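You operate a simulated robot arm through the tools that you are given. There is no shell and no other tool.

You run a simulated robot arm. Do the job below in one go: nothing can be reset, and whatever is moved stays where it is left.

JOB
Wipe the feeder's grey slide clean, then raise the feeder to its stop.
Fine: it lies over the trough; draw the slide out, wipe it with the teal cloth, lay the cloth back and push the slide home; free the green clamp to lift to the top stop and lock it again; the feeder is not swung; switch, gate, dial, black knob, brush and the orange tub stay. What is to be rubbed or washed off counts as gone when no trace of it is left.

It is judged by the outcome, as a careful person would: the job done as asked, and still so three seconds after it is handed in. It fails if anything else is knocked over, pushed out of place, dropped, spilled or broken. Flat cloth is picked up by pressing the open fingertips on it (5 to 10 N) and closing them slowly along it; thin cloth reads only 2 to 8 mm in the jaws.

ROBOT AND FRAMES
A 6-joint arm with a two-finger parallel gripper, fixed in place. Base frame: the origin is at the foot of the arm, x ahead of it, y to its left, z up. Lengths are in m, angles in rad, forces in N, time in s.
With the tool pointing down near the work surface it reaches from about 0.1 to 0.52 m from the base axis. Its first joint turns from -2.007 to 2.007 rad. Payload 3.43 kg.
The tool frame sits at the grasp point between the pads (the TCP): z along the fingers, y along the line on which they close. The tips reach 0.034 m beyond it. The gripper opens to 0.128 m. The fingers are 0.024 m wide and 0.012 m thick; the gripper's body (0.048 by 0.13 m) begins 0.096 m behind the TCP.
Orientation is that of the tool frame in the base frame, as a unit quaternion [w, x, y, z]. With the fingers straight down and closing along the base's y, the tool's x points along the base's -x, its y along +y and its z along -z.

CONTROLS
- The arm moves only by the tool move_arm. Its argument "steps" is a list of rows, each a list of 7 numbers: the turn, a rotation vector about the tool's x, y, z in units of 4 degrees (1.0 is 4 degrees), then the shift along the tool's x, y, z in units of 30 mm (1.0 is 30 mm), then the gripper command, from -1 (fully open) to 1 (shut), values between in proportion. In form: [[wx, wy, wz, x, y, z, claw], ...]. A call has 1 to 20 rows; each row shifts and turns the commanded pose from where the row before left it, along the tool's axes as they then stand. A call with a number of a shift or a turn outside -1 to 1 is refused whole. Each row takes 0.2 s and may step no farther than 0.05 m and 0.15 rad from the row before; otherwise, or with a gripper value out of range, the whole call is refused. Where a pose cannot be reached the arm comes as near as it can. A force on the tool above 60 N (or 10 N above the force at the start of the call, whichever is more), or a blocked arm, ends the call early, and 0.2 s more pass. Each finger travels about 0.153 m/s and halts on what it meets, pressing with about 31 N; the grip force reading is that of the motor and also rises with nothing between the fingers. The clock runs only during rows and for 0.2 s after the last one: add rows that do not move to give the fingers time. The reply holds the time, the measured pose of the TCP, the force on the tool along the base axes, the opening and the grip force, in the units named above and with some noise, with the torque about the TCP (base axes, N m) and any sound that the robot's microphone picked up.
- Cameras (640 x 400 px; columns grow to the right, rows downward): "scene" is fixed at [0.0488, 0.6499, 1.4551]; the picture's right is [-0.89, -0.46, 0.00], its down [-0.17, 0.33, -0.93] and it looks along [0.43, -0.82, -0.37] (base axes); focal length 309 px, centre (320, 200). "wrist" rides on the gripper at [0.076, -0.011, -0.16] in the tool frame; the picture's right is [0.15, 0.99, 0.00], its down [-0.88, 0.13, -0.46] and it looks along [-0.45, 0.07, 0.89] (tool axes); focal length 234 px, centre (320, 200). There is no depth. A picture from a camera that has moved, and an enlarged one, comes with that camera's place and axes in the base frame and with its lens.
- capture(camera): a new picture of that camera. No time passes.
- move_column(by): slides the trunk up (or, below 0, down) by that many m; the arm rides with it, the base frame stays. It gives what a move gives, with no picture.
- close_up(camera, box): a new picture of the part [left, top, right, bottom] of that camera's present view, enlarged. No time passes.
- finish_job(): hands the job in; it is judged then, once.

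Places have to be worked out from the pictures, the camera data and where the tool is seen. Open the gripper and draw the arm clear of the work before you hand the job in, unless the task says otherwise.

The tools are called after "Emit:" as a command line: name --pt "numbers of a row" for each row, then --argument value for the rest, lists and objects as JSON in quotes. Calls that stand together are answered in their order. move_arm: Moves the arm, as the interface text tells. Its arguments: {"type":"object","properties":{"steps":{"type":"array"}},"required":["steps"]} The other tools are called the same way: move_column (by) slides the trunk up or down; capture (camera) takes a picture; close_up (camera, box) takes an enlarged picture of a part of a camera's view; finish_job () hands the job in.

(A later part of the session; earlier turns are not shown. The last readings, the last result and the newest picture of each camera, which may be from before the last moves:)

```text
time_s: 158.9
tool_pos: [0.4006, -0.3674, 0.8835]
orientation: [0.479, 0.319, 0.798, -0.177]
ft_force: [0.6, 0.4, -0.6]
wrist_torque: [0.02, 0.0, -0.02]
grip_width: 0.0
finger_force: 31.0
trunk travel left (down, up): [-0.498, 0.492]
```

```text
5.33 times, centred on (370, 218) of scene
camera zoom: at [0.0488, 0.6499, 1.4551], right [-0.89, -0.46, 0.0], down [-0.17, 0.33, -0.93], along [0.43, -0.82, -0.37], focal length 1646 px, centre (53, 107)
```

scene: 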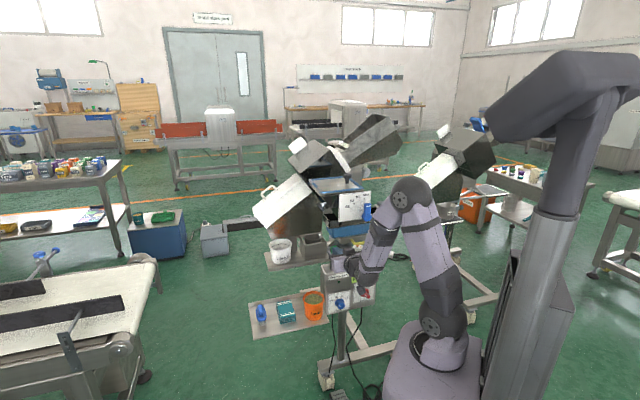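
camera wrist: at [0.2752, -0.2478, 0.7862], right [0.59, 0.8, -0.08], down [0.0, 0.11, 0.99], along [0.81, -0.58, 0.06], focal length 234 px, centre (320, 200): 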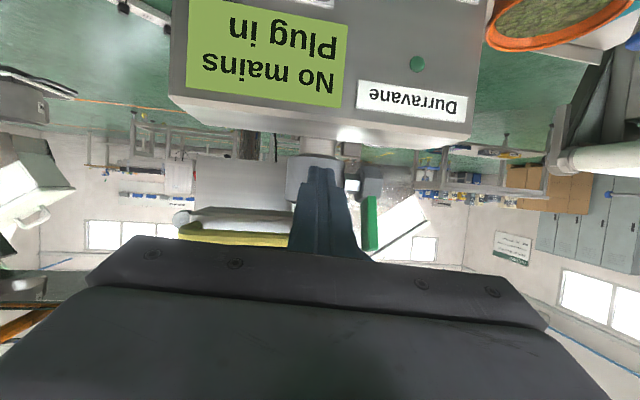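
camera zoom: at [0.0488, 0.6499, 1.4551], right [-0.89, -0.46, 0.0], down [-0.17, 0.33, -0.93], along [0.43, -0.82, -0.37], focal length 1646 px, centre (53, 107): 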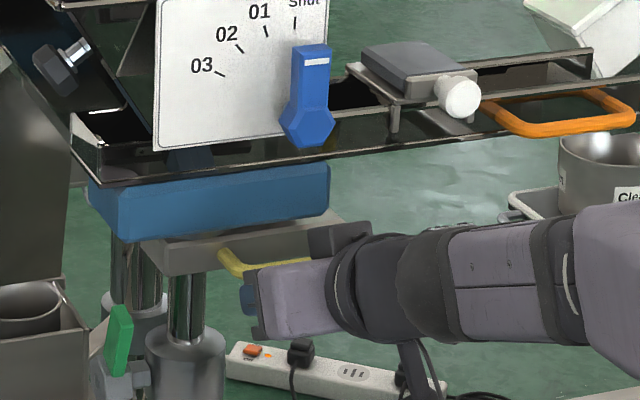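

Rising straight with no swing; the clamp stays on the fixed sleeve. I continue lifting.

Emit:
move_column --by 0.02

Emit:
move_column --by 0.02

Emit:
close_up --camera "scene" --box '[310, 170, 420, 255]'

```text
time_s: 159.5
tool_pos: [0.3998, -0.3674, 0.9031]
orientation: [0.479, 0.319, 0.798, -0.177]
ft_force: [-0.4, 1.1, -0.2]
wrist_torque: [0.0, 0.0, 0.0]
grip_width: 0.0
finger_force: 31.5
trunk travel left (down, up): [-0.518, 0.472]
```

```text
time_s: 160.2
tool_pos: [0.3993, -0.3675, 0.9242]
orientation: [0.479, 0.32, 0.798, -0.178]
ft_force: [-0.1, 0.4, -0.2]
wrist_torque: [0.01, -0.01, -0.01]
grip_width: 0.0
finger_force: 31.2
trunk travel left (down, up): [-0.538, 0.452]
```

```text
4.71 times, centred on (365, 212) of scene
camera zoom: at [0.0488, 0.6499, 1.4551], right [-0.89, -0.46, 0.0], down [-0.17, 0.33, -0.93], along [0.43, -0.82, -0.37], focal length 1452 px, centre (108, 141)
```

zoom: 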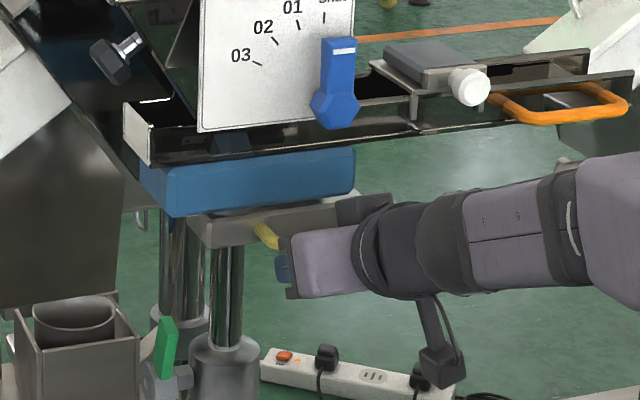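

About 10 cm up, forces near zero. Continuing in steps, watching for the stop.

Emit:
move_column --by 0.015

Emit:
move_column --by 0.015

Emit:
close_up --camera "scene" --box '[290, 150, 420, 255]'

```text
time_s: 160.8
tool_pos: [0.3996, -0.3667, 0.9388]
orientation: [0.479, 0.319, 0.799, -0.176]
ft_force: [-0.8, -0.3, 0.5]
wrist_torque: [0.0, 0.0, 0.02]
grip_width: 0.0001
finger_force: 31.2
trunk travel left (down, up): [-0.553, 0.437]
```

```text
time_s: 161.5
tool_pos: [0.4003, -0.3668, 0.9538]
orientation: [0.479, 0.319, 0.798, -0.176]
ft_force: [0.3, 0.0, 0.3]
wrist_torque: [0.01, 0.03, 0.03]
grip_width: 0.0
finger_force: 31.4
trunk travel left (down, up): [-0.568, 0.422]
```

```text
3.81 times, centred on (355, 202) of scene
camera zoom: at [0.0488, 0.6499, 1.4551], right [-0.89, -0.46, 0.0], down [-0.17, 0.33, -0.93], along [0.43, -0.82, -0.37], focal length 1176 px, centre (187, 190)
```

zoom: 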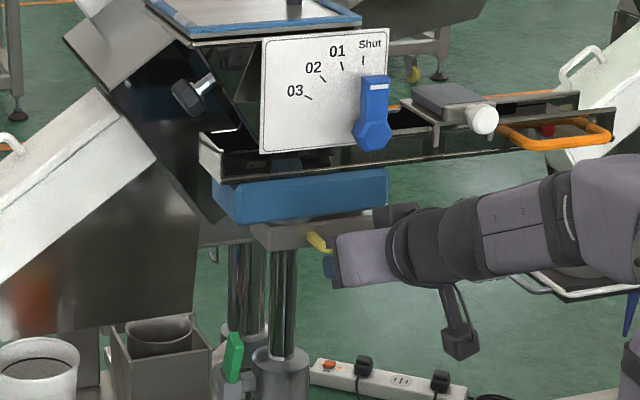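

Still free. Next 30 mm.

Emit:
move_column --by 0.015

Emit:
move_column --by 0.015

Emit:
close_up --camera "scene" --box '[290, 150, 420, 255]'

```text
time_s: 162.1
tool_pos: [0.4012, -0.3689, 0.9691]
orientation: [0.479, 0.319, 0.798, -0.176]
ft_force: [-0.3, 0.2, 0.1]
wrist_torque: [-0.01, 0.0, 0.0]
grip_width: 0.0
finger_force: 31.2
trunk travel left (down, up): [-0.583, 0.407]
```

```text
time_s: 162.7
tool_pos: [0.3994, -0.3681, 0.9842]
orientation: [0.48, 0.319, 0.798, -0.177]
ft_force: [0.9, -0.2, 0.0]
wrist_torque: [0.02, 0.03, 0.01]
grip_width: 0.0002
finger_force: 31.1
trunk travel left (down, up): [-0.598, 0.392]
```

```text
3.81 times, centred on (355, 202) of scene
camera zoom: at [0.0488, 0.6499, 1.4551], right [-0.89, -0.46, 0.0], down [-0.17, 0.33, -0.93], along [0.43, -0.82, -0.37], focal length 1176 px, centre (187, 190)
```

zoom: 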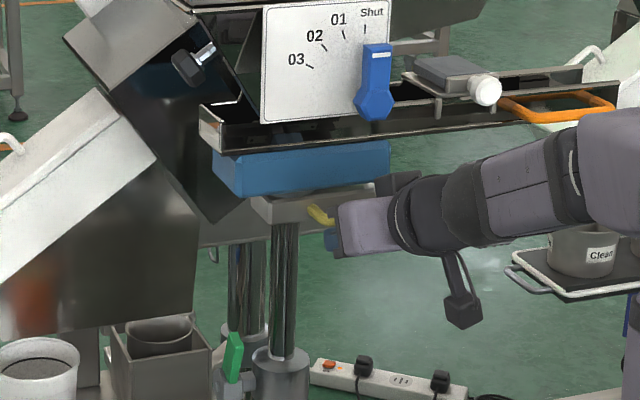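

15 cm up now. Keep going.

Emit:
move_column --by 0.015

Emit:
move_column --by 0.015

Emit:
close_up --camera "scene" --box '[290, 130, 420, 255]'

```text
time_s: 163.4
tool_pos: [0.4, -0.3677, 0.9976]
orientation: [0.48, 0.318, 0.798, -0.176]
ft_force: [0.6, 0.0, 0.3]
wrist_torque: [0.0, 0.01, 0.01]
grip_width: 0.0
finger_force: 31.2
trunk travel left (down, up): [-0.613, 0.377]
```

```text
time_s: 164.0
tool_pos: [0.3995, -0.3663, 1.0136]
orientation: [0.479, 0.319, 0.798, -0.176]
ft_force: [0.0, 0.2, -0.7]
wrist_torque: [0.0, 0.03, -0.03]
grip_width: 0.0
finger_force: 31.2
trunk travel left (down, up): [-0.628, 0.362]
```

```text
3.20 times, centred on (355, 192) of scene
camera zoom: at [0.0488, 0.6499, 1.4551], right [-0.89, -0.46, 0.0], down [-0.17, 0.33, -0.93], along [0.43, -0.82, -0.37], focal length 988 px, centre (208, 224)
```

zoom: 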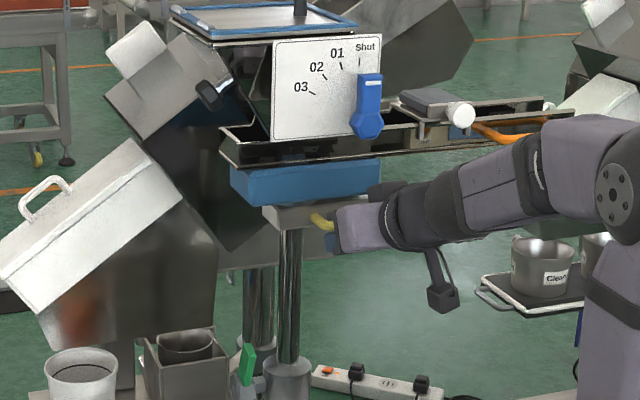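

Using smaller 8–10 mm steps from here so that I notice the stop gently.

Emit:
move_column --by 0.01

Emit:
move_column --by 0.01

Emit:
move_column --by 0.008

Emit:
move_column --by 0.008

```text
time_s: 164.6
tool_pos: [0.4003, -0.368, 1.0227]
orientation: [0.48, 0.318, 0.798, -0.176]
ft_force: [-0.9, 1.0, -1.4]
wrist_torque: [0.03, 0.04, 0.01]
grip_width: 0.0001
finger_force: 30.7
trunk travel left (down, up): [-0.638, 0.352]
```

```text
time_s: 165.2
tool_pos: [0.4014, -0.3676, 1.0335]
orientation: [0.479, 0.319, 0.798, -0.177]
ft_force: [0.7, -0.6, 0.4]
wrist_torque: [0.04, 0.02, 0.0]
grip_width: 0.0002
finger_force: 30.8
trunk travel left (down, up): [-0.648, 0.342]
```

```text
time_s: 165.7
tool_pos: [0.4001, -0.368, 1.0408]
orientation: [0.479, 0.319, 0.798, -0.177]
ft_force: [0.2, 0.7, -1.1]
wrist_torque: [-0.03, 0.05, 0.0]
grip_width: 0.0
finger_force: 31.1
trunk travel left (down, up): [-0.656, 0.334]
```

```text
time_s: 166.3
tool_pos: [0.4002, -0.3671, 1.0496]
orientation: [0.479, 0.32, 0.798, -0.176]
ft_force: [-0.9, 0.5, -0.9]
wrist_torque: [0.03, 0.0, -0.02]
grip_width: 0.0
finger_force: 31.0
trunk travel left (down, up): [-0.664, 0.326]
```

Emit:
close_up --camera "scene" --box '[280, 120, 440, 260]'

Emit:
close_up --camera "wrist" --box '[170, 110, 410, 260]'

```text
2.86 times, centred on (360, 190) of scene
camera zoom: at [0.0488, 0.6499, 1.4551], right [-0.89, -0.46, 0.0], down [-0.17, 0.33, -0.93], along [0.43, -0.82, -0.37], focal length 882 px, centre (206, 229)
```

zoom: 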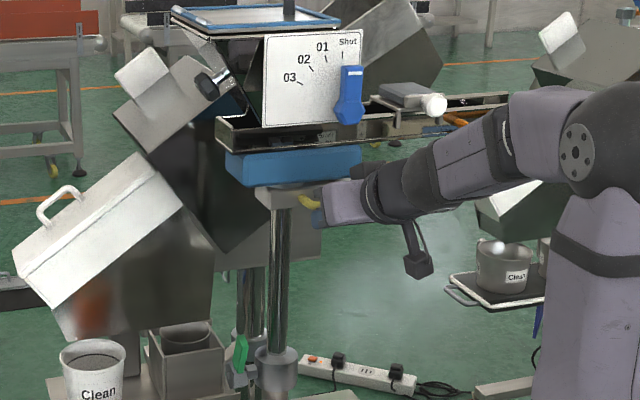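

```text
2.67 times, centred on (290, 185) of wrist
camera zoom: at [0.2639, -0.2565, 1.0587], right [0.62, 0.78, -0.1], down [0.09, 0.06, 0.99], along [0.78, -0.63, -0.03], focal length 624 px, centre (400, 240)
```

zoom: 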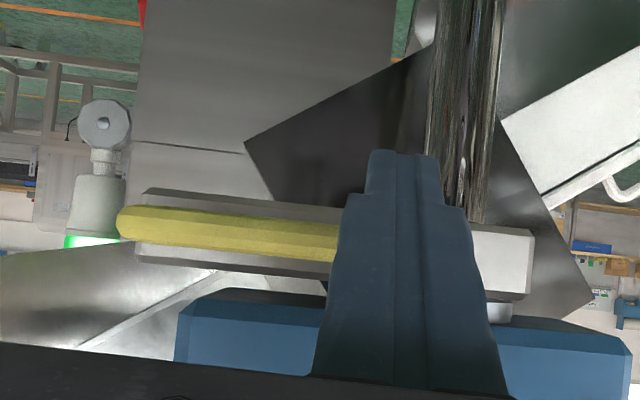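

Feeder's position relative to the gripper is unchanged, so no swing. ~22 cm up; continuing.

Emit:
move_column --by 0.01

Emit:
move_column --by 0.01

Emit:
move_column --by 0.01

Emit:
move_column --by 0.01

```text
time_s: 166.9
tool_pos: [0.4007, -0.3677, 1.0602]
orientation: [0.479, 0.319, 0.798, -0.176]
ft_force: [0.5, -1.1, -0.7]
wrist_torque: [0.01, -0.02, 0.03]
grip_width: 0.0002
finger_force: 30.5
trunk travel left (down, up): [-0.674, 0.316]
```

```text
time_s: 167.4
tool_pos: [0.4, -0.3664, 1.0699]
orientation: [0.48, 0.319, 0.798, -0.176]
ft_force: [-0.1, 0.5, 0.9]
wrist_torque: [-0.01, -0.01, 0.03]
grip_width: 0.0
finger_force: 30.7
trunk travel left (down, up): [-0.684, 0.306]
```

```text
time_s: 168.0
tool_pos: [0.3996, -0.3676, 1.0799]
orientation: [0.479, 0.32, 0.798, -0.177]
ft_force: [0.4, -1.0, -0.6]
wrist_torque: [-0.02, -0.03, 0.02]
grip_width: 0.0
finger_force: 31.5
trunk travel left (down, up): [-0.694, 0.296]
```

```text
time_s: 168.6
tool_pos: [0.4001, -0.3677, 1.0893]
orientation: [0.479, 0.32, 0.798, -0.177]
ft_force: [0.2, 0.1, -0.2]
wrist_torque: [-0.01, 0.0, -0.02]
grip_width: 0.0
finger_force: 31.3
trunk travel left (down, up): [-0.704, 0.286]
```

Emit:
close_up --camera "scene" --box '[280, 110, 440, 260]'

Emit:
close_up --camera "wrist" --box '[170, 110, 410, 260]'

```text
2.67 times, centred on (360, 185) of scene
camera zoom: at [0.0488, 0.6499, 1.4551], right [-0.89, -0.46, 0.0], down [-0.17, 0.33, -0.93], along [0.43, -0.82, -0.37], focal length 823 px, centre (213, 240)
```

zoom: 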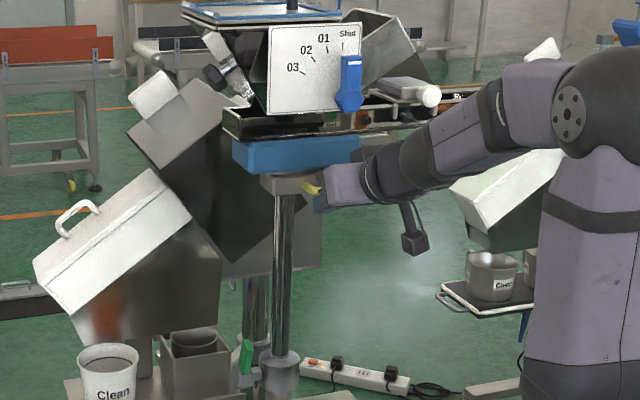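

```text
2.67 times, centred on (290, 185) of wrist
camera zoom: at [0.264, -0.2566, 1.0988], right [0.62, 0.78, -0.1], down [0.09, 0.06, 0.99], along [0.78, -0.63, -0.03], focal length 624 px, centre (400, 240)
```

zoom: 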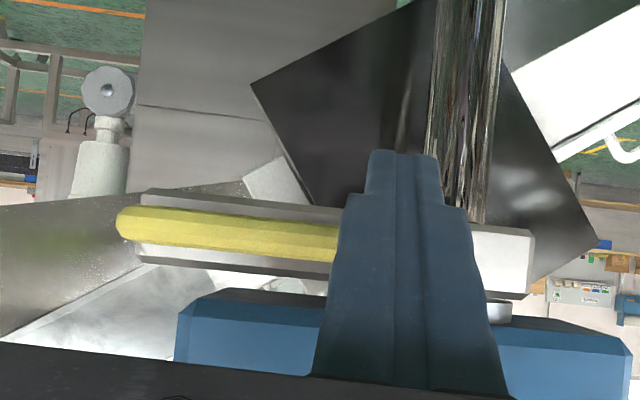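

26 cm up and still free; continue.

Emit:
move_column --by 0.01

Emit:
move_column --by 0.01

Emit:
move_column --by 0.01

Emit:
move_column --by 0.01

```text
time_s: 169.2
tool_pos: [0.4004, -0.3673, 1.0992]
orientation: [0.48, 0.319, 0.798, -0.176]
ft_force: [-0.4, -0.1, -0.6]
wrist_torque: [0.06, 0.01, 0.02]
grip_width: 0.0
finger_force: 31.1
trunk travel left (down, up): [-0.714, 0.276]
```

```text
time_s: 169.8
tool_pos: [0.4009, -0.3678, 1.1099]
orientation: [0.479, 0.319, 0.798, -0.177]
ft_force: [-0.1, 0.0, 0.4]
wrist_torque: [0.05, -0.03, -0.01]
grip_width: 0.0001
finger_force: 30.5
trunk travel left (down, up): [-0.724, 0.266]
```

```text
time_s: 170.3
tool_pos: [0.4015, -0.3669, 1.1197]
orientation: [0.48, 0.318, 0.798, -0.176]
ft_force: [-0.3, 0.0, -0.4]
wrist_torque: [-0.03, -0.01, -0.01]
grip_width: 0.0
finger_force: 30.4
trunk travel left (down, up): [-0.734, 0.256]
```

```text
time_s: 170.9
tool_pos: [0.3998, -0.3676, 1.1295]
orientation: [0.48, 0.319, 0.798, -0.176]
ft_force: [0.4, 0.4, -0.6]
wrist_torque: [-0.04, 0.01, 0.0]
grip_width: 0.0
finger_force: 31.4
trunk travel left (down, up): [-0.744, 0.246]
```

Emit:
close_up --camera "scene" --box '[280, 100, 440, 260]'

Emit:
close_up --camera "wrist" --box '[170, 110, 410, 260]'

```text
2.50 times, centred on (360, 180) of scene
camera zoom: at [0.0488, 0.6499, 1.4551], right [-0.89, -0.46, 0.0], down [-0.17, 0.33, -0.93], along [0.43, -0.82, -0.37], focal length 772 px, centre (220, 250)
```

zoom: 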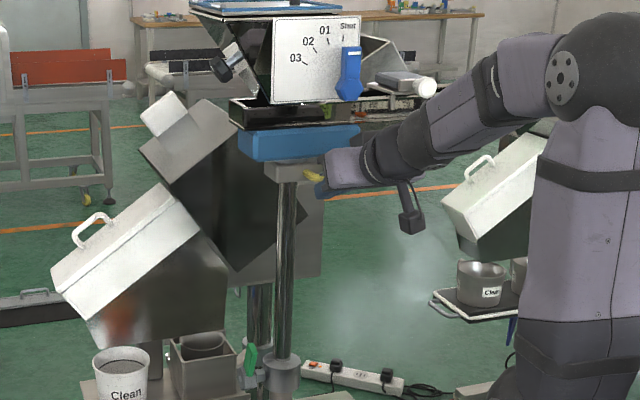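

```text
2.67 times, centred on (290, 185) of wrist
camera zoom: at [0.264, -0.2566, 1.1389], right [0.62, 0.78, -0.1], down [0.09, 0.06, 0.99], along [0.78, -0.63, -0.03], focal length 624 px, centre (400, 240)
```

zoom: 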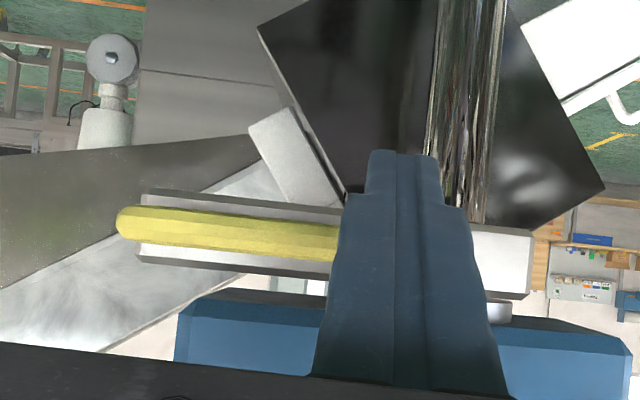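

Still following, no swing. Continue upward.

Emit:
move_column --by 0.01

Emit:
move_column --by 0.01

Emit:
move_column --by 0.01

Emit:
move_column --by 0.01

Emit:
move_column --by 0.01

```text
time_s: 171.5
tool_pos: [0.4007, -0.3665, 1.1407]
orientation: [0.479, 0.32, 0.798, -0.177]
ft_force: [-0.2, 0.8, -0.7]
wrist_torque: [-0.01, -0.04, -0.01]
grip_width: 0.0
finger_force: 31.0
trunk travel left (down, up): [-0.754, 0.236]
```

```text
time_s: 172.1
tool_pos: [0.4, -0.3671, 1.1511]
orientation: [0.479, 0.319, 0.799, -0.176]
ft_force: [0.5, 0.1, 0.2]
wrist_torque: [-0.02, 0.0, -0.02]
grip_width: 0.0
finger_force: 30.8
trunk travel left (down, up): [-0.764, 0.226]
```

```text
time_s: 172.7
tool_pos: [0.4005, -0.3664, 1.1601]
orientation: [0.479, 0.32, 0.798, -0.177]
ft_force: [-0.2, -0.3, 0.1]
wrist_torque: [-0.01, 0.02, 0.01]
grip_width: 0.0001
finger_force: 30.9
trunk travel left (down, up): [-0.774, 0.216]
```

```text
time_s: 173.2
tool_pos: [0.3991, -0.3675, 1.17]
orientation: [0.479, 0.319, 0.798, -0.177]
ft_force: [0.5, 0.6, -0.3]
wrist_torque: [0.0, 0.01, 0.0]
grip_width: 0.0003
finger_force: 31.3
trunk travel left (down, up): [-0.784, 0.206]
```

```text
time_s: 173.8
tool_pos: [0.4003, -0.3677, 1.1799]
orientation: [0.479, 0.319, 0.798, -0.177]
ft_force: [-0.4, -0.1, 0.3]
wrist_torque: [0.0, 0.02, -0.04]
grip_width: 0.0
finger_force: 31.3
trunk travel left (down, up): [-0.794, 0.196]
```

Emit:
close_up --camera "scene" --box '[270, 80, 440, 260]'

Emit:
close_up --camera "wrist" --box '[170, 110, 410, 260]'

```text
2.22 times, centred on (355, 170) of scene
camera zoom: at [0.0488, 0.6499, 1.4551], right [-0.89, -0.46, 0.0], down [-0.17, 0.33, -0.93], along [0.43, -0.82, -0.37], focal length 686 px, centre (242, 267)
```

zoom: 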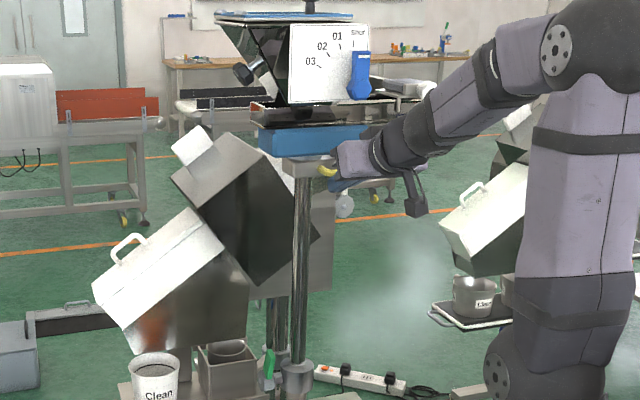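

```text
2.67 times, centred on (290, 185) of wrist
camera zoom: at [0.264, -0.2565, 1.1888], right [0.62, 0.78, -0.1], down [0.09, 0.06, 0.99], along [0.78, -0.63, -0.03], focal length 624 px, centre (400, 240)
```

zoom: 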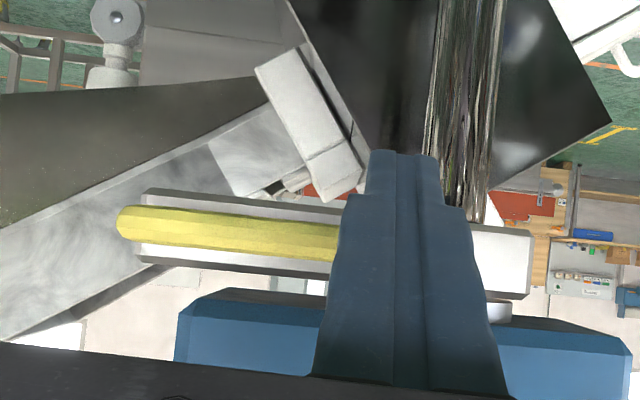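

35 cm up. I continue.

Emit:
move_column --by 0.012

Emit:
move_column --by 0.012

Emit:
move_column --by 0.012

Emit:
move_column --by 0.012

Emit:
move_column --by 0.012

```text
time_s: 174.4
tool_pos: [0.4009, -0.3664, 1.1934]
orientation: [0.48, 0.319, 0.798, -0.176]
ft_force: [0.3, -0.6, -0.2]
wrist_torque: [-0.02, -0.01, -0.04]
grip_width: 0.0
finger_force: 30.9
trunk travel left (down, up): [-0.806, 0.184]
```

```text
time_s: 175.0
tool_pos: [0.4007, -0.3678, 1.2036]
orientation: [0.48, 0.319, 0.798, -0.176]
ft_force: [1.0, 0.1, -0.8]
wrist_torque: [0.04, 0.05, -0.04]
grip_width: 0.0
finger_force: 30.6
trunk travel left (down, up): [-0.818, 0.172]
```

```text
time_s: 175.6
tool_pos: [0.3997, -0.3664, 1.2159]
orientation: [0.479, 0.319, 0.798, -0.177]
ft_force: [0.6, 0.0, -0.1]
wrist_torque: [0.01, 0.0, -0.01]
grip_width: 0.0
finger_force: 30.9
trunk travel left (down, up): [-0.83, 0.16]
```

```text
time_s: 176.2
tool_pos: [0.4, -0.368, 1.2288]
orientation: [0.479, 0.32, 0.798, -0.177]
ft_force: [0.7, -0.6, -0.4]
wrist_torque: [0.03, -0.02, -0.01]
grip_width: 0.0
finger_force: 30.3
trunk travel left (down, up): [-0.842, 0.148]
```

```text
time_s: 176.8
tool_pos: [0.3991, -0.3665, 1.2326]
orientation: [0.474, 0.321, 0.801, -0.174]
ft_force: [-4.0, 3.1, -24.3]
wrist_torque: [0.34, 0.37, -0.07]
grip_width: 0.0
finger_force: 31.7
trunk travel left (down, up): [-0.854, 0.136]
```

The force jumped to −24 N with the tool held back: the top stop (≈0.40 m up). I lower the trunk 12 mm to unload and check that the feeder stays up.

Emit:
close_up --camera "scene" --box '[300, 80, 400, 180]'

Emit:
move_column --by -0.012

Emit:
close_up --camera "scene" --box '[300, 80, 400, 180]'

```text
4.00 times, centred on (350, 130) of scene
camera zoom: at [0.0488, 0.6499, 1.4551], right [-0.89, -0.46, 0.0], down [-0.17, 0.33, -0.93], along [0.43, -0.82, -0.37], focal length 1235 px, centre (200, 480)
```

zoom: 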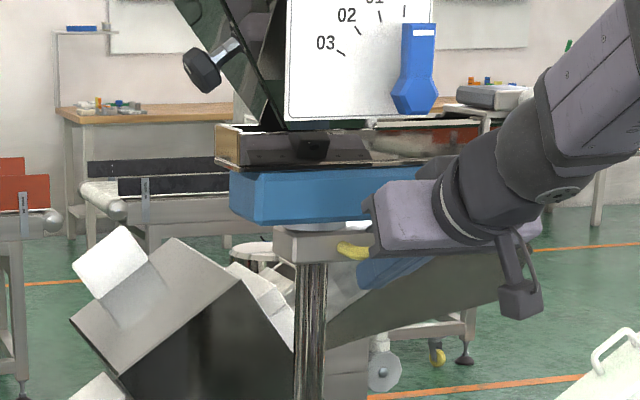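

```text
time_s: 177.4
tool_pos: [0.4023, -0.3675, 1.2285]
orientation: [0.48, 0.319, 0.798, -0.177]
ft_force: [-0.1, -0.3, -0.4]
wrist_torque: [0.0, -0.01, -0.03]
grip_width: 0.0
finger_force: 30.8
trunk travel left (down, up): [-0.842, 0.148]
```

```text
4.00 times, centred on (350, 130) of scene
camera zoom: at [0.0488, 0.6499, 1.4551], right [-0.89, -0.46, 0.0], down [-0.17, 0.33, -0.93], along [0.43, -0.82, -0.37], focal length 1235 px, centre (200, 480)
```

zoom: 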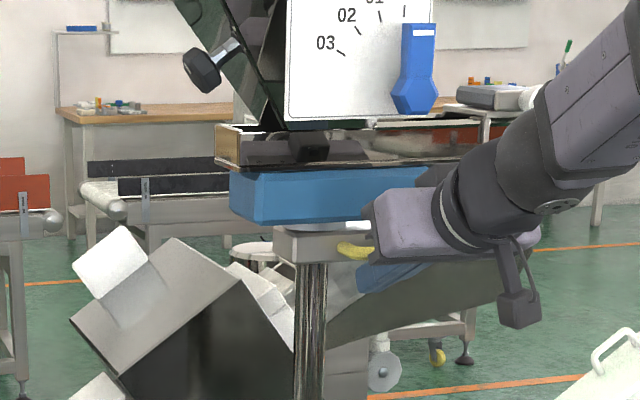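

The feeder stays at the top by itself. I drop clear of the handle and watch it stays up.

Emit:
move_column --by -0.03

Emit:
close_up --camera "scene" --box '[300, 80, 400, 180]'

```text
time_s: 178.2
tool_pos: [0.4015, -0.3669, 1.1965]
orientation: [0.479, 0.319, 0.798, -0.177]
ft_force: [0.0, 0.0, 0.7]
wrist_torque: [0.01, 0.0, 0.01]
grip_width: 0.0
finger_force: 31.1
trunk travel left (down, up): [-0.812, 0.178]
```

```text
4.00 times, centred on (350, 130) of scene
camera zoom: at [0.0488, 0.6499, 1.4551], right [-0.89, -0.46, 0.0], down [-0.17, 0.33, -0.93], along [0.43, -0.82, -0.37], focal length 1235 px, centre (200, 480)
```

zoom: 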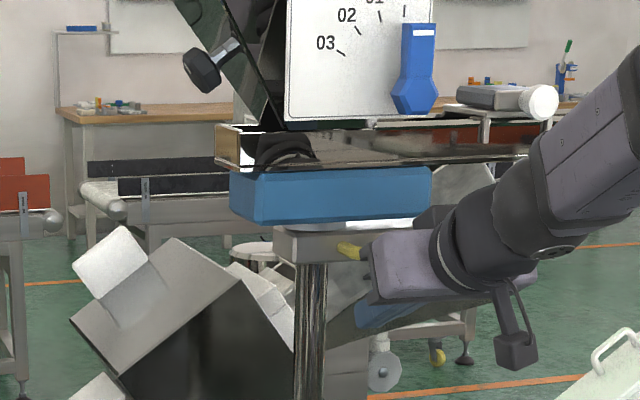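

Feeder stays put at its stop. Now to the clamp: I pitch back to ~30°, retreat, and shift toward the clamp's line.

Emit:
move_arm --pt "0 1 0 0 0 0 1" --pt "0 1 0 0 0 0 1" --pt "0 1 0 0 0 0 1" --pt "0 1 0 0 0 0 1" --pt "0 0 0 0.6 0 -0.5 1" --pt "0 0 0 0.6 0.3 -0.5 1" --pt "0 1 0 0.3 0.6 -0.2 1" --pt "0 1 0 0 0.8 0 1" --pt "0 1 0 0 0.8 0 1" --pt "0 1 0 0 0.6 0 1" --pt "0 0 0 0 0 0 0.5"

Emit:
capture --camera "scene"

```text
time_s: 180.6
tool_pos: [0.4259, -0.2547, 1.1894]
orientation: [0.296, 0.338, 0.889, -0.089]
ft_force: [-0.5, 0.9, 0.4]
wrist_torque: [0.01, -0.03, 0.01]
grip_width: 0.032
finger_force: 0.0
out of reach, approached as far as the arm can: row 1, 3
trunk travel left (down, up): [-0.812, 0.178]
```

```text
taken
```

scene: 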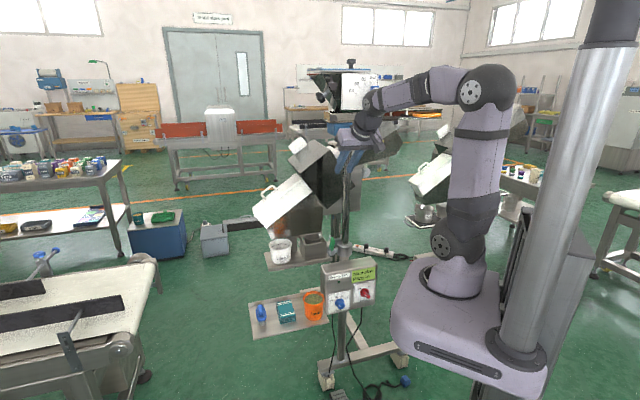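

I fix the small yaw error and lower the trunk 0.25 m to clamp height; the space in front is empty now.

Emit:
move_arm --pt "0.55 0 0.245 0 0 0 0.5" --pt "0.55 0 0.245 0 0 0 0.5" --pt "0 0 0 0 0 0 0.5"

Emit:
move_column --by -0.25

Emit:
capture --camera "wrist"

Emit:
close_up --camera "scene" --box '[300, 180, 400, 280]'

```text
time_s: 181.4
tool_pos: [0.4262, -0.2549, 1.1893]
orientation: [0.286, 0.364, 0.879, -0.119]
ft_force: [-0.1, 0.6, 0.3]
wrist_torque: [0.0, 0.02, 0.01]
grip_width: 0.032
finger_force: 0.0
trunk travel left (down, up): [-0.812, 0.178]
```

```text
time_s: 184.0
tool_pos: [0.4272, -0.2557, 0.94]
orientation: [0.286, 0.363, 0.879, -0.118]
ft_force: [-1.1, 0.3, -1.1]
wrist_torque: [-0.03, -0.01, -0.02]
grip_width: 0.032
finger_force: 0.0
trunk travel left (down, up): [-0.562, 0.428]
```

```text
taken
camera wrist: at [0.3103, -0.1533, 1.0238], right [0.62, 0.78, -0.09], down [0.41, -0.22, 0.89], along [0.67, -0.58, -0.45], focal length 234 px, centre (320, 200)
```

wrist: 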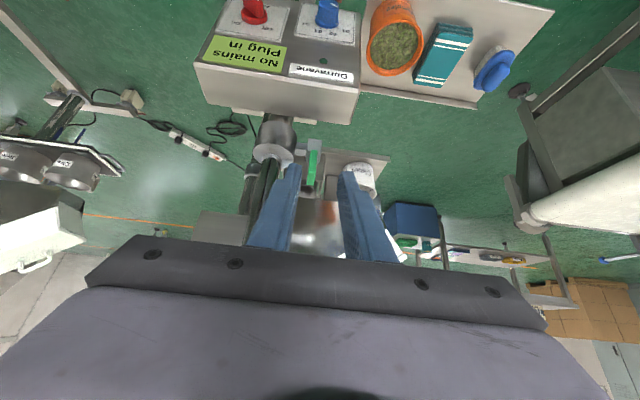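

```text
4.00 times, centred on (350, 230) of scene
camera zoom: at [0.0488, 0.6499, 1.4551], right [-0.89, -0.46, 0.0], down [-0.17, 0.33, -0.93], along [0.43, -0.82, -0.37], focal length 1235 px, centre (200, 80)
```

zoom: 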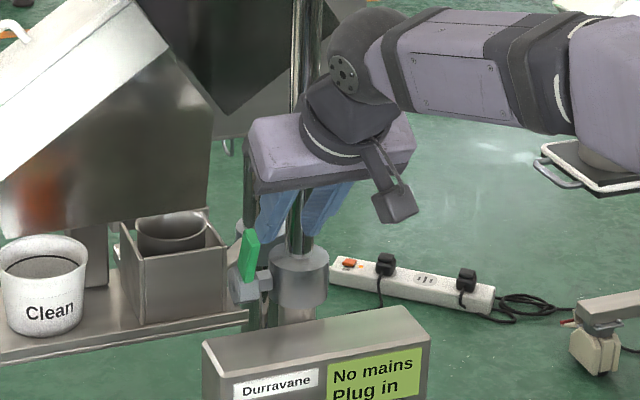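

I zoom in on the lever and hub to measure the lever's angle and tip.

Emit:
close_up --camera "wrist" --box '[240, 110, 400, 220]'

Emit:
close_up --camera "scene" --box '[330, 225, 390, 270]'

```text
3.64 times, centred on (320, 165) of wrist
camera zoom: at [0.3103, -0.1533, 1.0238], right [0.62, 0.78, -0.09], down [0.41, -0.22, 0.89], along [0.67, -0.58, -0.45], focal length 852 px, centre (320, 327)
```

zoom: 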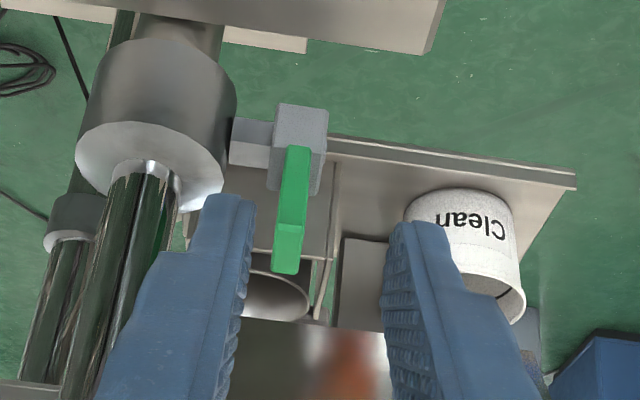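

```text
8.89 times, centred on (360, 248) of scene
camera zoom: at [0.0488, 0.6499, 1.4551], right [-0.89, -0.46, 0.0], down [-0.17, 0.33, -0.93], along [0.43, -0.82, -0.37], focal length 2744 px, centre (-36, -222)
```

zoom: 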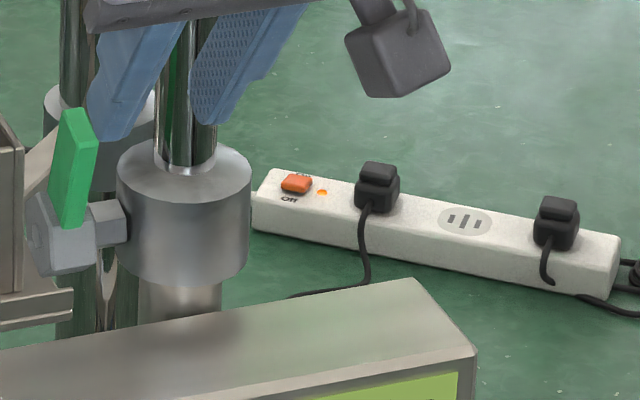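

Lever is ~73° up, u≈0.1174, tip near (w 0.613, z 0.843). I approach with open fingers to straddle its end.

Emit:
move_arm --pt "0 0 0 -0.238 -0.022 0.831 0.5" --pt "0 0 0 -0.238 -0.022 0.831 0.5" --pt "0 0 0 -0.238 -0.022 0.831 0.5" --pt "0 0 0 -0.238 -0.022 0.831 0.5" --pt "0 0 0 0 0 0 0.5"

Emit:
close_up --camera "wrist" --box '[240, 110, 400, 220]'

Emit:
close_up --camera "scene" --box '[310, 205, 390, 270]'

```text
time_s: 185.2
tool_pos: [0.4805, -0.3154, 0.8754]
orientation: [0.285, 0.364, 0.879, -0.119]
ft_force: [0.1, 0.4, -0.6]
wrist_torque: [0.04, -0.02, 0.0]
grip_width: 0.0319
finger_force: 0.1
trunk travel left (down, up): [-0.562, 0.428]
```

```text
3.64 times, centred on (320, 165) of wrist
camera zoom: at [0.3643, -0.2144, 0.9593], right [0.62, 0.78, -0.09], down [0.41, -0.22, 0.89], along [0.67, -0.58, -0.45], focal length 852 px, centre (320, 327)
```

zoom: 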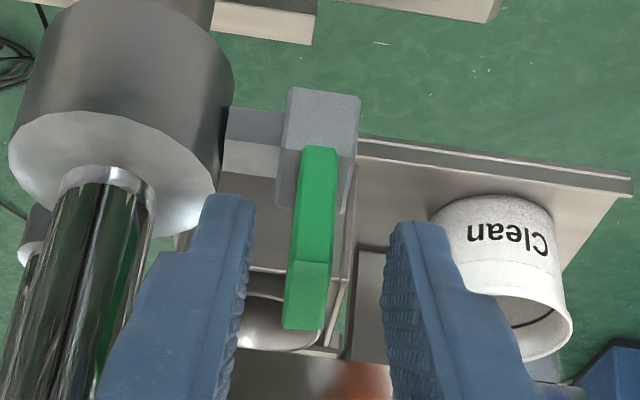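

```text
6.15 times, centred on (350, 238) of scene
camera zoom: at [0.0488, 0.6499, 1.4551], right [-0.89, -0.46, 0.0], down [-0.17, 0.33, -0.93], along [0.43, -0.82, -0.37], focal length 1899 px, centre (135, -31)
```

zoom: 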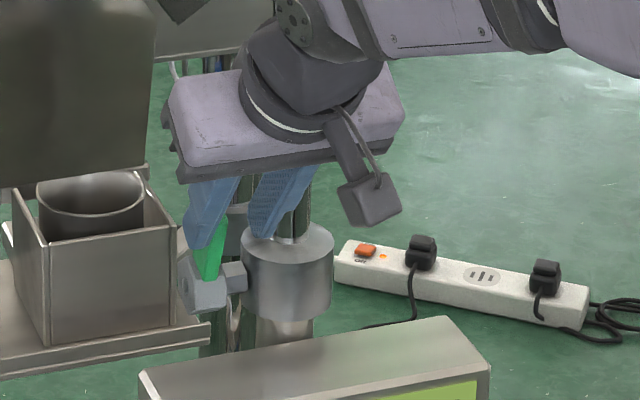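

Centred. Final approach and close on the lever.

Emit:
move_arm --pt "0 0 0 -0.268 0 0.838 0.5" --pt "0 0 0 -0.268 0 0.838 0.5" --pt "0 0 0 0 0 0 0.5"

Emit:
close_up --camera "wrist" --box '[240, 110, 400, 220]'

```text
time_s: 186.0
tool_pos: [0.51, -0.347, 0.8436]
orientation: [0.286, 0.364, 0.878, -0.12]
ft_force: [1.0, 0.2, -0.4]
wrist_torque: [0.02, -0.01, 0.0]
grip_width: 0.0321
finger_force: 0.0
trunk travel left (down, up): [-0.562, 0.428]
```

```text
3.64 times, centred on (320, 165) of wrist
camera zoom: at [0.3941, -0.2453, 0.9275], right [0.62, 0.78, -0.09], down [0.41, -0.22, 0.89], along [0.67, -0.58, -0.45], focal length 852 px, centre (320, 327)
```

zoom: 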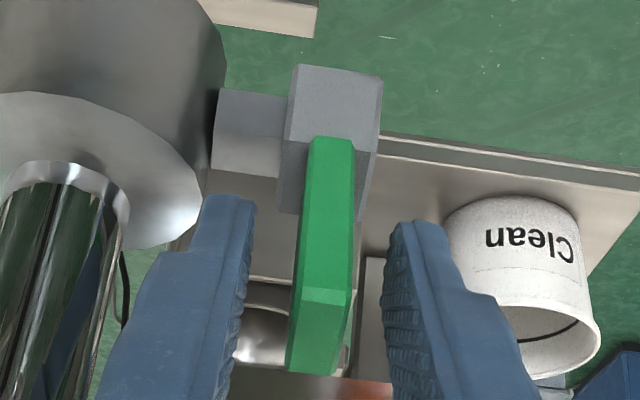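

The lever's end is between the pads. I close on it and check the side load.

Emit:
move_arm --pt "0 0 0 0 0 0 0.65" --pt "0 0 0 0 0 0 0.8" --pt "0 0 0 0 0 0 0.95" --pt "0 0 0 0 0 0 1" --pt "0 0 0 0 0 0 1"

```text
time_s: 187.2
tool_pos: [0.5108, -0.3466, 0.8443]
orientation: [0.285, 0.364, 0.879, -0.119]
ft_force: [-0.9, -1.0, -0.6]
wrist_torque: [0.25, -0.3, 0.28]
grip_width: 0.0077
finger_force: 41.8
trunk travel left (down, up): [-0.562, 0.428]
```

Gripped with negligible side load. I now swing the lever down toward the robot along its arc.

Emit:
move_arm --pt "0 0 0 0.2 0 -0.045 1" --pt "0 0 0 0.2 0 -0.045 1" --pt "0 0 0 0.239 0 0.005 1" --pt "0 0 0 0.239 0 0.005 1" --pt "0 0 0 0 0 0 1"

Emit:
close_up --camera "scene" --box '[310, 205, 390, 270]'

Emit:
close_up --camera "wrist" --box '[240, 110, 400, 220]'

```text
time_s: 188.4
tool_pos: [0.4964, -0.3327, 0.8343]
orientation: [0.29, 0.364, 0.877, -0.119]
ft_force: [-0.8, -25.2, 12.9]
wrist_torque: [-2.04, 0.02, -0.63]
grip_width: 0.008
finger_force: 42.1
trunk travel left (down, up): [-0.562, 0.428]
```

```text
6.15 times, centred on (350, 238) of scene
camera zoom: at [0.0488, 0.6499, 1.4551], right [-0.89, -0.46, 0.0], down [-0.17, 0.33, -0.93], along [0.43, -0.82, -0.37], focal length 1899 px, centre (135, -31)
```

zoom: 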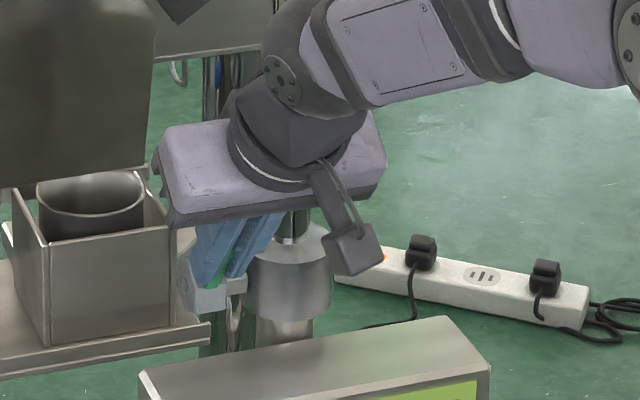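

```text
3.64 times, centred on (320, 165) of wrist
camera zoom: at [0.3786, -0.2305, 0.9172], right [0.62, 0.78, -0.09], down [0.4, -0.22, 0.89], along [0.68, -0.58, -0.45], focal length 852 px, centre (320, 327)
```

zoom: 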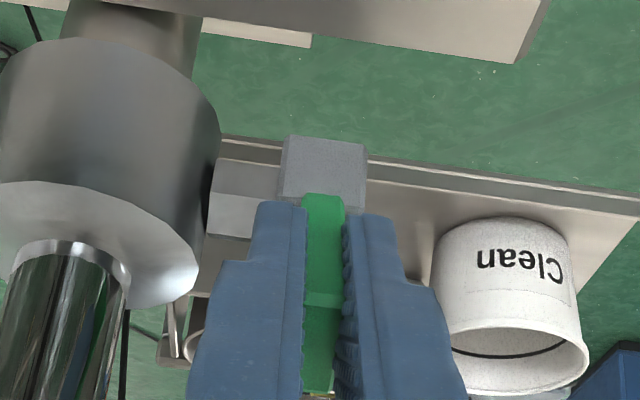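

The lever is coming down, with an 18 N side load toward −u; I relieve that by 3 mm and continue.

Emit:
move_arm --pt "0 0 0 0 -0.1 0 1" --pt "0 0 0 0 0 0 1"

```text
time_s: 189.0
tool_pos: [0.4951, -0.3322, 0.8345]
orientation: [0.29, 0.364, 0.877, -0.119]
ft_force: [3.5, -14.8, 15.0]
wrist_torque: [-1.79, -0.1, -0.58]
grip_width: 0.0083
finger_force: 42.0
trunk travel left (down, up): [-0.562, 0.428]
```

Emit:
move_arm --pt "0 0 0 0.15 -0.06 0.03 1" --pt "0 0 0 0.229 0 0.068 1" --pt "0 0 0 0.229 0 0.068 1" --pt "0 0 0 0 0 0 1"

Emit:
close_up --camera "scene" --box '[310, 205, 390, 270]'

Emit:
close_up --camera "wrist" --box '[240, 110, 400, 220]'

```text
time_s: 190.0
tool_pos: [0.4862, -0.3239, 0.8204]
orientation: [0.293, 0.363, 0.876, -0.12]
ft_force: [7.7, -1.6, 21.3]
wrist_torque: [-1.93, -0.06, -0.97]
grip_width: 0.008
finger_force: 42.1
trunk travel left (down, up): [-0.562, 0.428]
```

```text
6.15 times, centred on (350, 238) of scene
camera zoom: at [0.0488, 0.6499, 1.4551], right [-0.89, -0.46, 0.0], down [-0.17, 0.33, -0.93], along [0.43, -0.82, -0.37], focal length 1899 px, centre (135, -31)
```

zoom: 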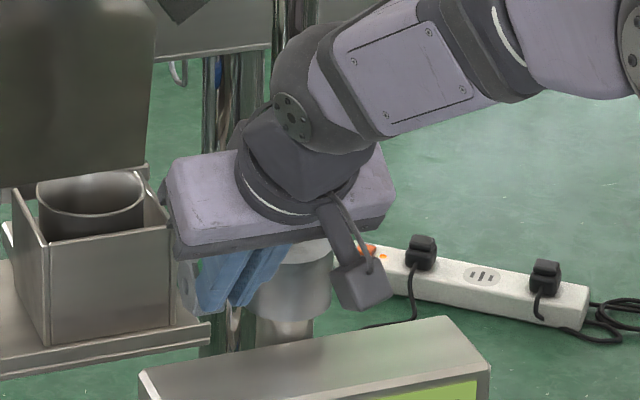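

```text
3.64 times, centred on (320, 165) of wrist
camera zoom: at [0.3696, -0.222, 0.9022], right [0.62, 0.78, -0.08], down [0.4, -0.21, 0.89], along [0.68, -0.58, -0.44], focal length 852 px, centre (320, 327)
```

zoom: 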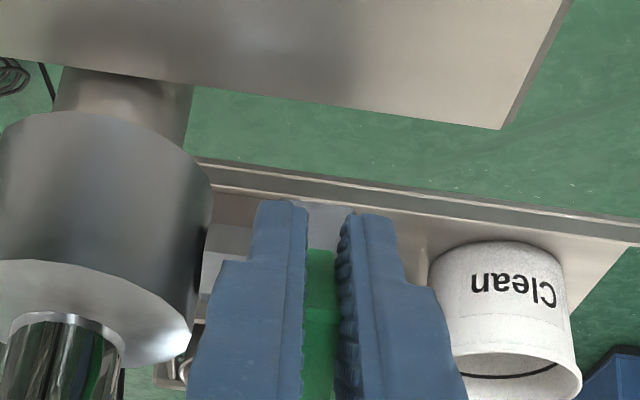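

Lever is at ~30°. I continue down to horizontal.

Emit:
move_arm --pt "0 0 0 0.205 0 0.125 1" --pt "0 0 0 0.205 0 0.125 1" --pt "0 0 0 0.165 0 0.173 1" --pt "0 0 0 0.165 0 0.173 1" --pt "0 0 0 0 0 0 1"

Emit:
close_up --camera "scene" --box '[310, 205, 390, 270]'

Emit:
close_up --camera "wrist" --box '[240, 110, 400, 220]'

```text
time_s: 191.2
tool_pos: [0.4804, -0.3175, 0.7909]
orientation: [0.288, 0.364, 0.878, -0.12]
ft_force: [5.3, 8.7, 18.2]
wrist_torque: [-1.05, -0.62, -0.15]
grip_width: 0.008
finger_force: 42.3
trunk travel left (down, up): [-0.562, 0.428]
```

```text
6.15 times, centred on (350, 238) of scene
camera zoom: at [0.0488, 0.6499, 1.4551], right [-0.89, -0.46, 0.0], down [-0.17, 0.33, -0.93], along [0.43, -0.82, -0.37], focal length 1899 px, centre (135, -31)
```

zoom: 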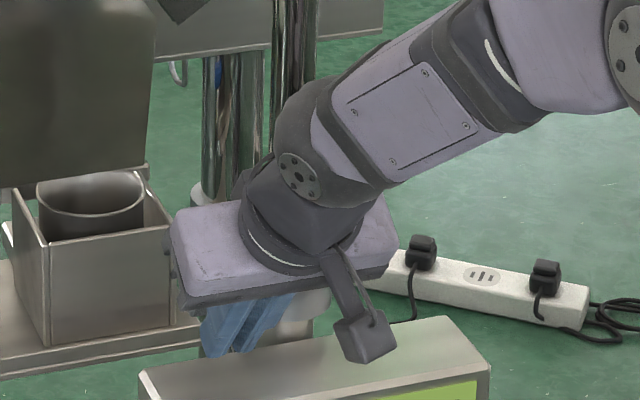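

```text
3.64 times, centred on (320, 165) of wrist
camera zoom: at [0.3633, -0.2152, 0.8744], right [0.62, 0.78, -0.09], down [0.4, -0.22, 0.89], along [0.68, -0.58, -0.45], focal length 852 px, centre (320, 327)
```

zoom: 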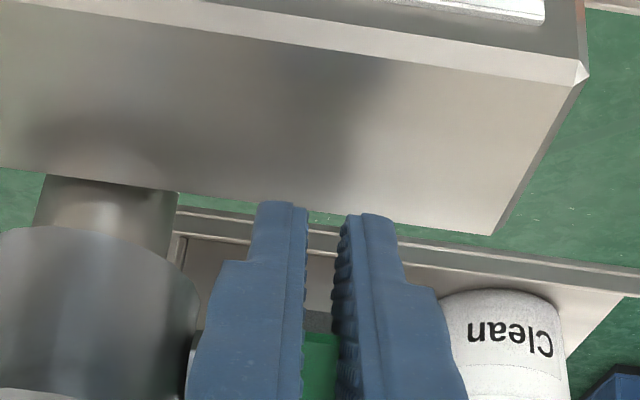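

The pads slid along the lever: it still stands ~30° up. I release, withdraw, close the fingers and will press it down from above instead.

Emit:
move_arm --pt "0 0 0 0 0 -0.1 0.8" --pt "0 0 0 0 0 0 0.5" --pt "0 0 0 0 0 0 0.5" --pt "0 0 0 0 0 -0.7 0.5" --pt "0 0 0 0 0 -0.9 0.5" --pt "0 0 0 0 0 -0.9 0.5" --pt "0 0 0 0 0 0 0.5"

Emit:
close_up --camera "wrist" --box '[240, 110, 400, 220]'

Emit:
close_up --camera "scene" --box '[310, 205, 390, 270]'

```text
time_s: 192.8
tool_pos: [0.4467, -0.2852, 0.8523]
orientation: [0.285, 0.364, 0.879, -0.119]
ft_force: [-1.2, -0.9, -0.2]
wrist_torque: [0.01, -0.03, 0.04]
grip_width: 0.0322
finger_force: 0.0
trunk travel left (down, up): [-0.562, 0.428]
```

```text
3.64 times, centred on (320, 165) of wrist
camera zoom: at [0.3299, -0.184, 0.9365], right [0.62, 0.78, -0.09], down [0.41, -0.22, 0.89], along [0.67, -0.58, -0.46], focal length 852 px, centre (320, 327)
```

zoom: 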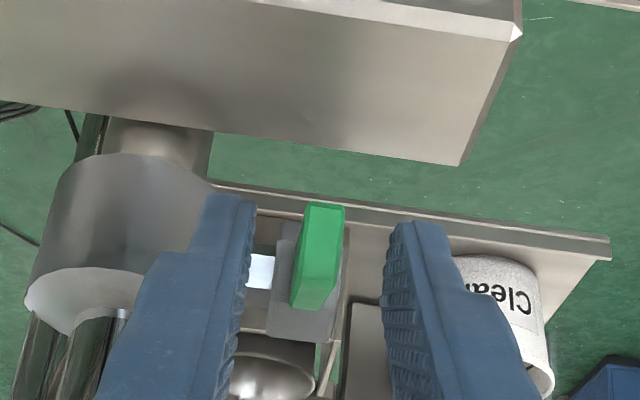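

```text
6.15 times, centred on (350, 238) of scene
camera zoom: at [0.0488, 0.6499, 1.4551], right [-0.89, -0.46, 0.0], down [-0.17, 0.33, -0.93], along [0.43, -0.82, -0.37], focal length 1899 px, centre (135, -31)
```

zoom: 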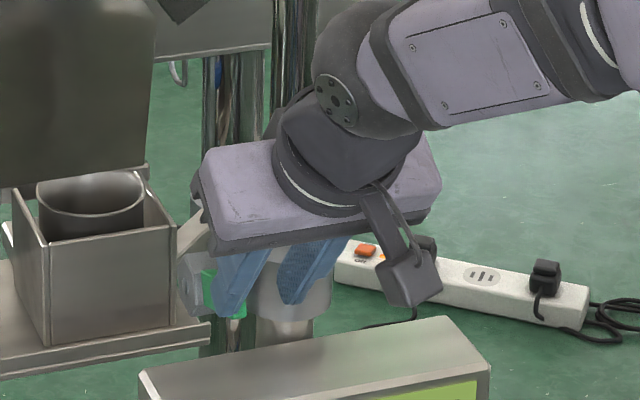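

Lever is at about 25°. With fingers closed I go just above its end, then press down.

Emit:
move_arm --pt "0 0 0 -0.294 0.07 -0.405 1" --pt "0 0 0 0 0 0 1" --pt "0 0 0 -0.687 0 0.6 1" --pt "0 0 0 -0.687 0 0.6 1" --pt "0 0 0 0 0 0 1"

Emit:
close_up --camera "wrist" --box '[240, 110, 400, 220]'

Emit:
close_up --camera "scene" --box '[310, 205, 390, 270]'

```text
time_s: 194.0
tool_pos: [0.4859, -0.3223, 0.8626]
orientation: [0.285, 0.364, 0.879, -0.119]
ft_force: [-0.7, 0.9, -0.1]
wrist_torque: [0.04, 0.0, 0.01]
grip_width: 0.0
finger_force: 30.8
trunk travel left (down, up): [-0.562, 0.428]
```

```text
3.64 times, centred on (320, 165) of wrist
camera zoom: at [0.3697, -0.2213, 0.9471], right [0.62, 0.78, -0.09], down [0.41, -0.22, 0.89], along [0.67, -0.58, -0.45], focal length 852 px, centre (320, 327)
```

zoom: 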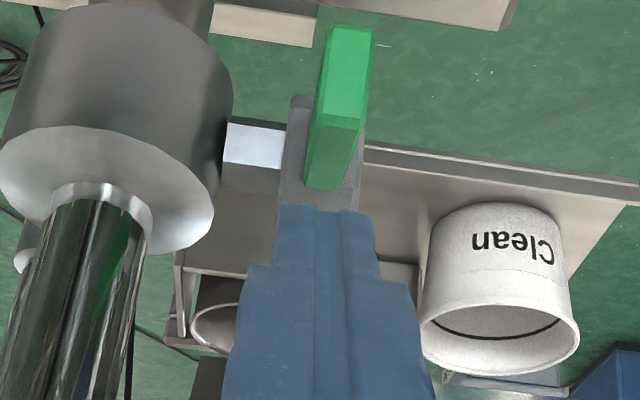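

```text
6.15 times, centred on (350, 238) of scene
camera zoom: at [0.0488, 0.6499, 1.4551], right [-0.89, -0.46, 0.0], down [-0.17, 0.33, -0.93], along [0.43, -0.82, -0.37], focal length 1899 px, centre (135, -31)
```

zoom: 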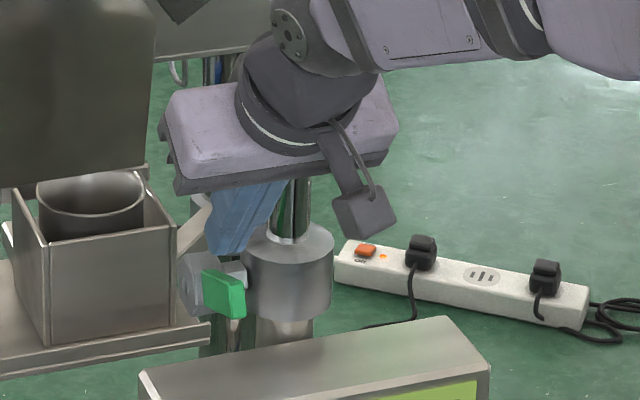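

The fingertips are right above the lever's end. Pressing down along its arc.

Emit:
move_arm --pt "0 0 0 0.294 0 0.405 1" --pt "0 0 0 0.248 0 0.154 1" --pt "0 0 0 0.248 0 0.154 1" --pt "0 0 0 0.248 0 0.154 1" --pt "0 0 0 0 0 0 1"

Emit:
close_up --camera "wrist" --box '[240, 110, 400, 220]'

Emit:
close_up --camera "scene" --box '[310, 205, 390, 270]'

```text
time_s: 195.2
tool_pos: [0.4798, -0.3178, 0.8289]
orientation: [0.292, 0.363, 0.877, -0.119]
ft_force: [3.3, -7.0, 20.6]
wrist_torque: [-0.39, -0.26, -0.19]
grip_width: 0.0
finger_force: 31.3
trunk travel left (down, up): [-0.562, 0.428]
```

```text
3.64 times, centred on (320, 165) of wrist
camera zoom: at [0.3636, -0.2152, 0.9105], right [0.62, 0.78, -0.09], down [0.4, -0.21, 0.89], along [0.68, -0.58, -0.44], focal length 852 px, centre (320, 327)
```

zoom: 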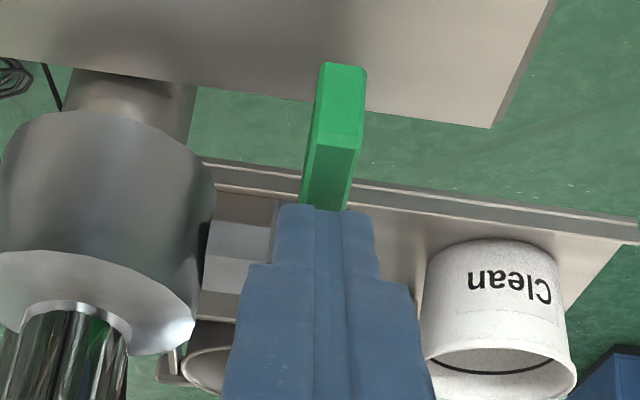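

```text
6.15 times, centred on (350, 238) of scene
camera zoom: at [0.0488, 0.6499, 1.4551], right [-0.89, -0.46, 0.0], down [-0.17, 0.33, -0.93], along [0.43, -0.82, -0.37], focal length 1899 px, centre (135, -31)
```

zoom: 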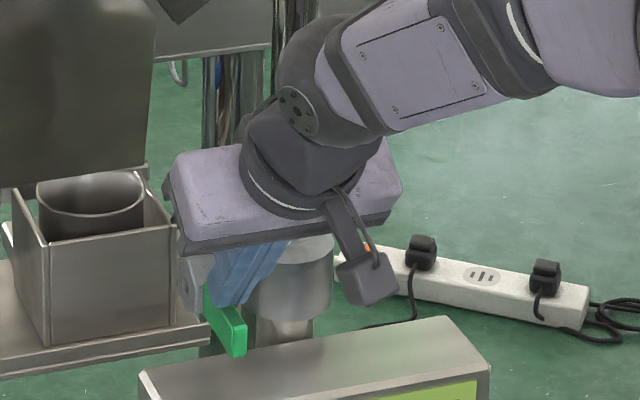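

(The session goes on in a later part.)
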